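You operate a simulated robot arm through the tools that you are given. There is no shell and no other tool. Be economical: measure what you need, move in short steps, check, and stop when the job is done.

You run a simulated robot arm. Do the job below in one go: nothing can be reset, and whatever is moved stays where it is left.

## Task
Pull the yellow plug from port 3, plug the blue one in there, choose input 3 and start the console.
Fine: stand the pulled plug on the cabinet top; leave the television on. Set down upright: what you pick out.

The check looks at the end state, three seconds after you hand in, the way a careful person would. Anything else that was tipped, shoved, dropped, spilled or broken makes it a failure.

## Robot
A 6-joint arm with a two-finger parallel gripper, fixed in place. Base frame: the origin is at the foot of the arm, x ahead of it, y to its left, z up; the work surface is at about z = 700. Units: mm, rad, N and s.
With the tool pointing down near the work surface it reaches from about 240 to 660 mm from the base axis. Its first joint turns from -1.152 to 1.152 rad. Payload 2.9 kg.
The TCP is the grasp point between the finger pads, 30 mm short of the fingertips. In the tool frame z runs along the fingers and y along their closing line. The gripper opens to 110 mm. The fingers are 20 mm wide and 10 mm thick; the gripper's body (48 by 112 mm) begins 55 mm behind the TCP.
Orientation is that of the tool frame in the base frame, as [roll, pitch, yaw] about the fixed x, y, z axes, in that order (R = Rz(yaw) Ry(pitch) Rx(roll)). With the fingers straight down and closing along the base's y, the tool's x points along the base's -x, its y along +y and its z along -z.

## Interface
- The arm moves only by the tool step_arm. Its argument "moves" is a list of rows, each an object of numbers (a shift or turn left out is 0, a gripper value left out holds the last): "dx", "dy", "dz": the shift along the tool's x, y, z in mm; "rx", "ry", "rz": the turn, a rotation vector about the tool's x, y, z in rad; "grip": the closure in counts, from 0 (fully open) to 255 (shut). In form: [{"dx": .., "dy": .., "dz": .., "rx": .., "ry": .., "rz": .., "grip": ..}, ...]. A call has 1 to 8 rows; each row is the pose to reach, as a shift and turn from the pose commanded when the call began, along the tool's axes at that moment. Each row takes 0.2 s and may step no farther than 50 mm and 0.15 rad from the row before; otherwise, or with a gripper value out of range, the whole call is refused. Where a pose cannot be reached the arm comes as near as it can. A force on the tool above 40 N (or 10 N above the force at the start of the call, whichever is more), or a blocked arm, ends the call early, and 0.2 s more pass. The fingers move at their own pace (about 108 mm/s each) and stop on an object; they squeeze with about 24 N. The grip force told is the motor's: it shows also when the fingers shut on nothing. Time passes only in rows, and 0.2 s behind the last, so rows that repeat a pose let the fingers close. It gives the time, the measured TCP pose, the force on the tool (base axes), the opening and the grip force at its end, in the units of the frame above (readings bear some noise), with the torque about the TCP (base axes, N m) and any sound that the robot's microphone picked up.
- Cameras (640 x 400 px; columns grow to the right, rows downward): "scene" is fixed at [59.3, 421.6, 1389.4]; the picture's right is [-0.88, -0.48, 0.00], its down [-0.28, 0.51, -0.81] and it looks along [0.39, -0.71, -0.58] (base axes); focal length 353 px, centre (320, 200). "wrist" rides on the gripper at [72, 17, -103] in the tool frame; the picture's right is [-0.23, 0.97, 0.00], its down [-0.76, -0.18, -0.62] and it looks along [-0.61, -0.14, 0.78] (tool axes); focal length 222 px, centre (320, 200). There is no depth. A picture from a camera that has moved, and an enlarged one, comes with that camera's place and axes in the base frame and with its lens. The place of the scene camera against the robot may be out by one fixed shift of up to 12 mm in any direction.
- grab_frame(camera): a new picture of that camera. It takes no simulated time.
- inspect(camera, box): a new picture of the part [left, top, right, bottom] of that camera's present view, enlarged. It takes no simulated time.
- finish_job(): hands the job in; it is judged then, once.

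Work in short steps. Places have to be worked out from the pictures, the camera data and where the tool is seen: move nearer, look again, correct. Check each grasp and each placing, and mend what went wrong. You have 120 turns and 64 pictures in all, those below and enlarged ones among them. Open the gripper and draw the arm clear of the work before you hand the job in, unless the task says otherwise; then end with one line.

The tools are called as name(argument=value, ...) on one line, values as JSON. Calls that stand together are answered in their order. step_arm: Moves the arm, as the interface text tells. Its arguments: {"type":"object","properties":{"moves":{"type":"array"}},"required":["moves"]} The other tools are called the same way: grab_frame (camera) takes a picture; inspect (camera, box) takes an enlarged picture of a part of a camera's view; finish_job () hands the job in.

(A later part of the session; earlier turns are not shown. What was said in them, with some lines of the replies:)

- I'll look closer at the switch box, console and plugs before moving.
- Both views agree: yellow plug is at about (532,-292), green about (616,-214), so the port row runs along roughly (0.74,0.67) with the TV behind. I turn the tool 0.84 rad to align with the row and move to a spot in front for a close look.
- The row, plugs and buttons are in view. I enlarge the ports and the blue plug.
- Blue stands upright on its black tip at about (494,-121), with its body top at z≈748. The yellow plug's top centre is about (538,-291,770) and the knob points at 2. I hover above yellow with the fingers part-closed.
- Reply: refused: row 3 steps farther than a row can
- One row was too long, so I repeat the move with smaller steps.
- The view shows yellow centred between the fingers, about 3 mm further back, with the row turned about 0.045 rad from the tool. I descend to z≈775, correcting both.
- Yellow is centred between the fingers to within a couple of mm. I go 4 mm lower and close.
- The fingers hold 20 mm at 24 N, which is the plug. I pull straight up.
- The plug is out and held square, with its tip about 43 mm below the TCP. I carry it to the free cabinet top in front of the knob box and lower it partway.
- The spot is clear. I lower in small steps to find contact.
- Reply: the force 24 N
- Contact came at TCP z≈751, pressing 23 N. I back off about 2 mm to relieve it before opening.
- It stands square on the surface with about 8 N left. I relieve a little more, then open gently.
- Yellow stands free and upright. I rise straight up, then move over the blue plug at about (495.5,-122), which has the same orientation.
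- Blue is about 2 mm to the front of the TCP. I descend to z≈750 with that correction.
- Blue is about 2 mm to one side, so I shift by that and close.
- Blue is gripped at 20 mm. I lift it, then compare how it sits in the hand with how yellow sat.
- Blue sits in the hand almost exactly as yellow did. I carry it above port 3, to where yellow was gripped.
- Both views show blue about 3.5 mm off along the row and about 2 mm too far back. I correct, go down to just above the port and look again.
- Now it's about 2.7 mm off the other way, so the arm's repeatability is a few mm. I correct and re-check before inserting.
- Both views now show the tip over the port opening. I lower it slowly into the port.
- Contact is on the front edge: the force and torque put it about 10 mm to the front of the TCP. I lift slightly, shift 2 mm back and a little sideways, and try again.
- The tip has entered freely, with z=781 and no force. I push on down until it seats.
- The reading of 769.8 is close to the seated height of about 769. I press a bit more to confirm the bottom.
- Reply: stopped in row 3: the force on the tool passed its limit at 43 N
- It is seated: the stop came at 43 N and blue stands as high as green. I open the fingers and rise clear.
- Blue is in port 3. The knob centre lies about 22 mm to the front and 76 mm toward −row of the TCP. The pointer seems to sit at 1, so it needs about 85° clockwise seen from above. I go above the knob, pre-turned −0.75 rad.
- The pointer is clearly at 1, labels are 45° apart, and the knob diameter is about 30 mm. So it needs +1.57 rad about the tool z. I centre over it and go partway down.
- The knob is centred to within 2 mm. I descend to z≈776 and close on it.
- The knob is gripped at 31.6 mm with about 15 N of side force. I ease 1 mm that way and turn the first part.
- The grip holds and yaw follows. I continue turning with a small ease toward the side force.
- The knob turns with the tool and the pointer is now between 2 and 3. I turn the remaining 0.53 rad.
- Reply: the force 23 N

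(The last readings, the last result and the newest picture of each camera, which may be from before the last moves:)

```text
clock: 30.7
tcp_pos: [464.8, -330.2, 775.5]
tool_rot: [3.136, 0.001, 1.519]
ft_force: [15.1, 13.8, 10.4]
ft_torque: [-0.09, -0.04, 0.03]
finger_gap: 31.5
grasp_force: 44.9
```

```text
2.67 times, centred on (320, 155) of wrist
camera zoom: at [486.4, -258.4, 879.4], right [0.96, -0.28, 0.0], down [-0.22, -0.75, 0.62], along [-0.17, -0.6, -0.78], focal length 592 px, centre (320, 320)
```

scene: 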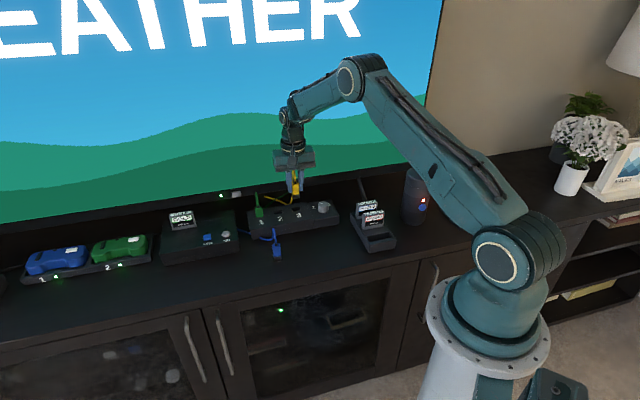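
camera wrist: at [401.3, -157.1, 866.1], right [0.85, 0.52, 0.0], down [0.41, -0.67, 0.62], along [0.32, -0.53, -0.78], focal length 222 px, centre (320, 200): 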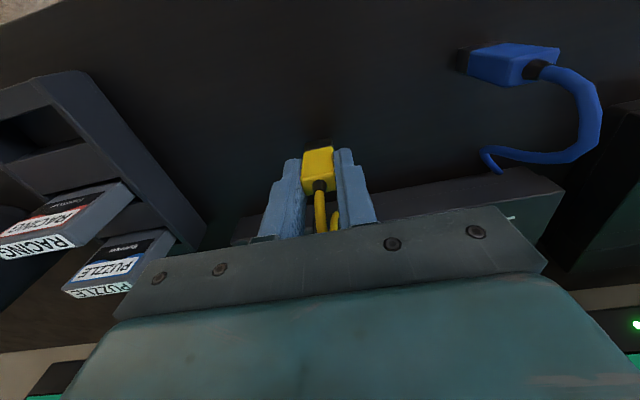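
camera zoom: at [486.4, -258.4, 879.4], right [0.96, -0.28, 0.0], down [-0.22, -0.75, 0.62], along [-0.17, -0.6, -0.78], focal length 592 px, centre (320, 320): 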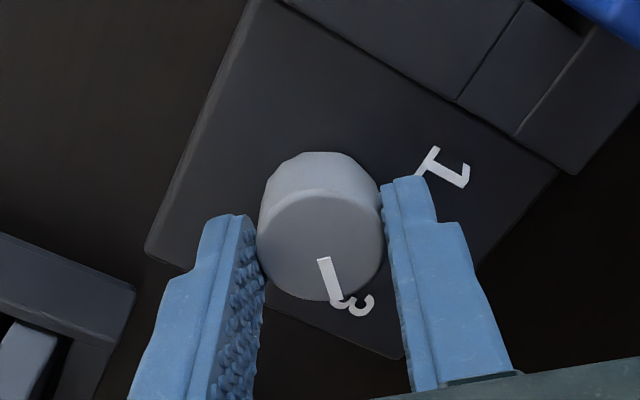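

The pointer is on 3. I ease the side force, open and rise.

step_arm(moves=[{"dx": 0.7, "dy": 0.8, "dz": -0.5}, {"dx": 0.7, "dy": 0.8, "dz": -0.5, "grip": 200}, {"dx": 0.7, "dy": 0.8, "dz": -0.5, "grip": 150}, {"dx": 0.7, "dy": 0.8, "dz": -0.5, "grip": 150}, {"dx": 0.7, "dy": 0.8, "dz": -40}, {"dx": 0.7, "dy": 0.8, "dz": -80}, {"dx": 0.7, "dy": 0.8, "dz": -80}])

inspect(camera="wrist", box=[240, 80, 400, 200])

grab_frame(camera="scene")

```text
clock: 32.3
tcp_pos: [464.1, -329.1, 855.4]
tool_rot: [-3.14, 0.0, 1.517]
ft_force: [0.6, -0.3, -0.2]
ft_torque: [-0.04, -0.01, 0.0]
finger_gap: 45.4
grasp_force: 0.1
```

```text
3.33 times, centred on (320, 140) of wrist
camera zoom: at [485.7, -258.2, 958.8], right [0.96, -0.28, 0.0], down [-0.22, -0.75, 0.62], along [-0.17, -0.6, -0.78], focal length 740 px, centre (320, 400)
```

zoom: 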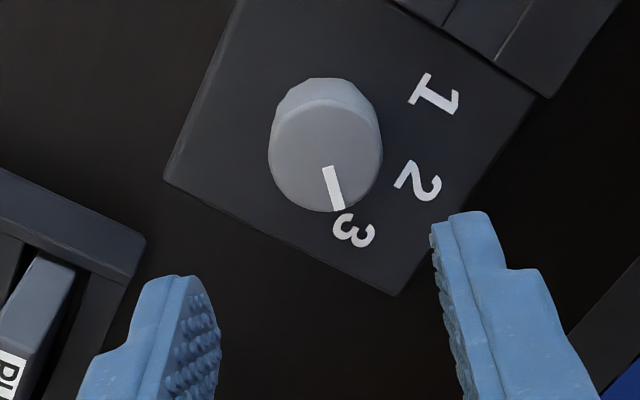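

```text
20 pictures are left
```

scene: 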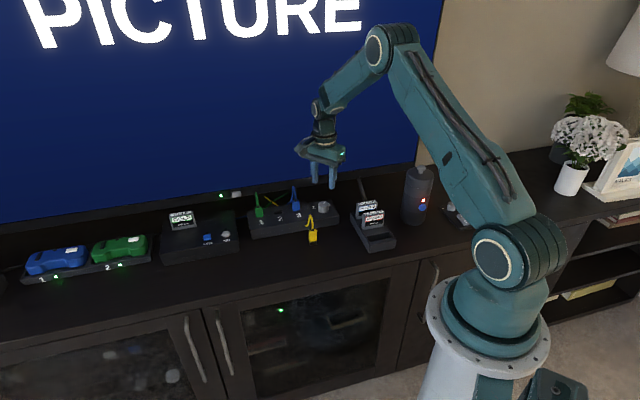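

The screen now shows "NO PICTURE", so input 3 is selected. Next is the console's ON button at about (643,-95,745). I travel above it with the fingers closing.

step_arm(moves=[{"dz": -30, "grip": 255}, {"dx": 35, "dy": 23, "dz": -30, "rz": -0.12}, {"dx": 69, "dy": 46, "dz": -30, "rz": -0.24}, {"dx": 104, "dy": 70, "dz": -30, "rz": -0.36}, {"dx": 138, "dy": 93, "dz": -30, "rz": -0.48}, {"dx": 173, "dy": 116, "dz": -30, "rz": -0.6}, {"dx": 207, "dy": 139, "dz": -30, "rz": -0.72}, {"dx": 242, "dy": 163, "dz": -30, "rz": -0.83}])

grab_frame(camera="wrist")

```text
clock: 34.1
tcp_pos: [639.2, -95.0, 885.6]
tool_rot: [3.141, 0.003, 2.349]
ft_force: [1.0, 0.7, -0.4]
ft_torque: [0.03, 0.01, 0.0]
finger_gap: 0.0
grasp_force: 24.0
```

```text
19 pictures are left
camera wrist: at [600.5, -32.1, 989.1], right [0.85, 0.52, 0.0], down [0.41, -0.67, 0.62], along [0.33, -0.53, -0.78], focal length 222 px, centre (320, 200)
```

wrist: 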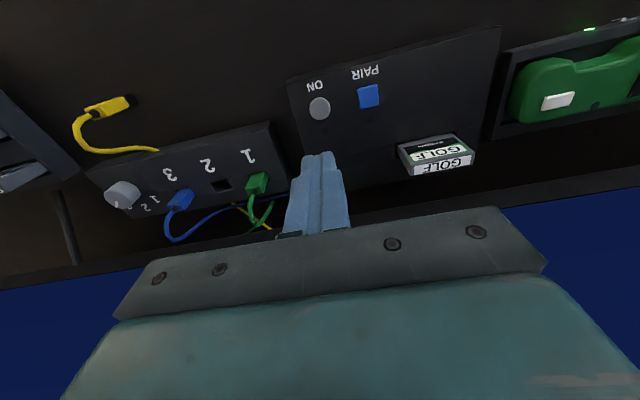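

ON is almost straight below, within 2–3 mm. I descend to z≈800 and look again.

step_arm(moves=[{"dx": 2, "dy": 1, "dz": 35}, {"dx": 2, "dy": 1, "dz": 65}, {"dx": 2, "dy": 1, "dz": 85}, {"dx": 2, "dy": 1, "dz": 85}])

inspect(camera="wrist", box=[240, 80, 400, 200])

inspect(camera="scene", box=[160, 185, 260, 260])

```text
clock: 35.1
tcp_pos: [639.2, -94.3, 799.8]
tool_rot: [3.141, 0.001, 2.348]
ft_force: [-0.1, 0.2, -0.4]
ft_torque: [-0.01, 0.01, -0.01]
finger_gap: 0.0
grasp_force: 23.7
```

```text
3.33 times, centred on (320, 140) of wrist
camera zoom: at [601.2, -31.3, 904.1], right [0.85, 0.52, 0.0], down [0.41, -0.67, 0.62], along [0.33, -0.53, -0.78], focal length 740 px, centre (320, 400)
```

zoom: 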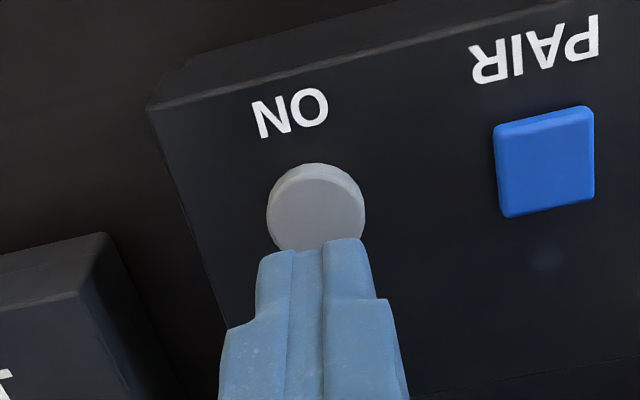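

```text
5.33 times, centred on (210, 222) of scene
camera zoom: at [59.3, 421.6, 1389.4], right [-0.88, -0.48, 0.0], down [-0.28, 0.51, -0.81], along [0.39, -0.71, -0.58], focal length 1885 px, centre (907, 80)
```

zoom: 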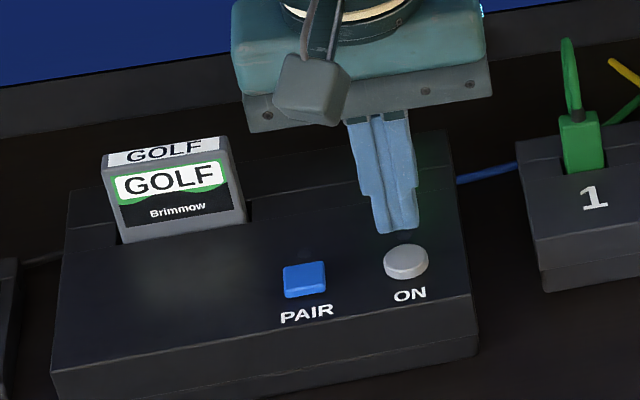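

ON is about 4 mm to the front of the fingertips. I shift and lower in small steps onto the button.

step_arm(moves=[{"dx": 4.5, "dy": 0.5, "dz": 6}, {"dx": 4.5, "dy": 0.5, "dz": 12}, {"dx": 4.5, "dy": 0.5, "dz": 15}, {"dx": 4.5, "dy": 0.5, "dz": 15}])

inspect(camera="scene", box=[180, 195, 260, 255])

```text
clock: 36.1
tcp_pos: [636.7, -91.3, 787.1]
tool_rot: [-3.141, 0.003, 2.348]
ft_force: [-0.4, 0.5, -0.1]
ft_torque: [-0.04, -0.02, 0.01]
finger_gap: 0.2
grasp_force: 24.1
```

```text
6.67 times, centred on (220, 225) of scene
camera zoom: at [59.3, 421.6, 1389.4], right [-0.88, -0.48, 0.0], down [-0.28, 0.51, -0.81], along [0.39, -0.71, -0.58], focal length 2356 px, centre (987, 33)
```

zoom: 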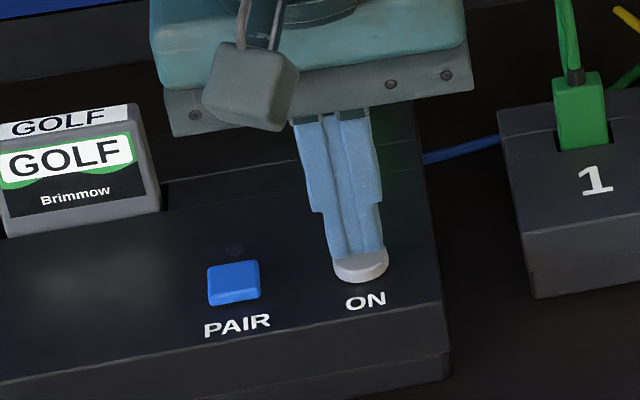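

The tips are just above the button and well over it. I press down in small steps.

step_arm(moves=[{"dz": 3}, {"dz": 6}, {"dz": 8}, {"dz": 8}])

```text
clock: 37.1
tcp_pos: [638.2, -90.4, 779.1]
tool_rot: [3.141, 0.002, 2.349]
ft_force: [0.0, 0.2, 2.6]
ft_torque: [-0.01, 0.01, -0.04]
finger_gap: 0.1
grasp_force: 24.2
heard: click
```

A click was heard. I lift clear and check the screen and console.

step_arm(moves=[{"dz": -20}, {"dz": -60}, {"dz": -100}, {"dz": -100}])

grab_frame(camera="scene")

```text
clock: 38.1
tcp_pos: [638.0, -92.1, 878.1]
tool_rot: [3.141, 0.003, 2.348]
ft_force: [0.2, 0.4, -1.1]
ft_torque: [-0.02, 0.0, 0.01]
finger_gap: 0.2
grasp_force: 23.9
```

```text
15 pictures are left
```

scene: 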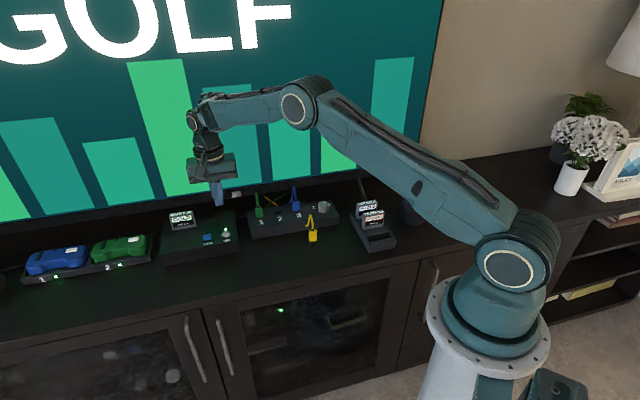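

The TV shows GOLF, so the console runs on input 3. I open the gripper, draw back and take a last look.

step_arm(moves=[{"dz": -45}, {"dz": -90}, {"dx": 40, "dz": -110, "grip": 0}, {"dx": 80, "dz": -120, "grip": 0}, {"dx": 120, "dz": -130, "grip": 0}, {"dx": 120, "dz": -130, "grip": 0}])

inspect(camera="scene", box=[150, 170, 410, 290])

```text
clock: 39.5
tcp_pos: [552.2, -5.4, 1010.0]
tool_rot: [3.141, 0.001, 2.347]
ft_force: [0.1, -0.7, 0.2]
ft_torque: [0.02, 0.0, 0.02]
finger_gap: 109.9
grasp_force: 0.1
```

```text
2.46 times, centred on (280, 230) of scene
camera zoom: at [59.2, 421.6, 1389.4], right [-0.88, -0.48, 0.0], down [-0.28, 0.51, -0.81], along [0.39, -0.71, -0.58], focal length 870 px, centre (418, 126)
```

zoom: 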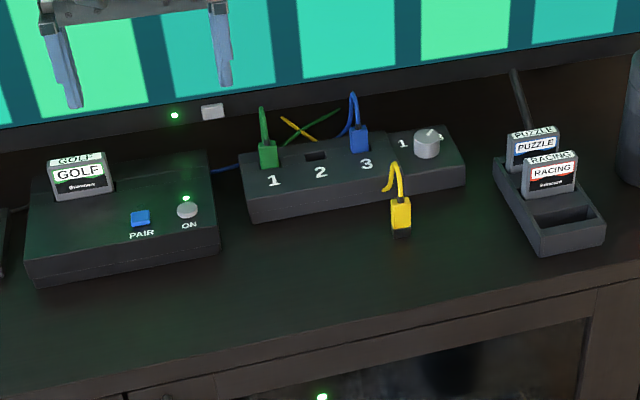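

Blue is in port 3, yellow stands upright, the console's LED is lit, the TV is on and the arm is clear. I hand in.

finish_job()

```text
The job is handed in.
```

The job is done: the blue plug is in port 3, the selector is on input 3, and the console is running with GOLF on the television; the yellow plug stands upright on the cabinet top.
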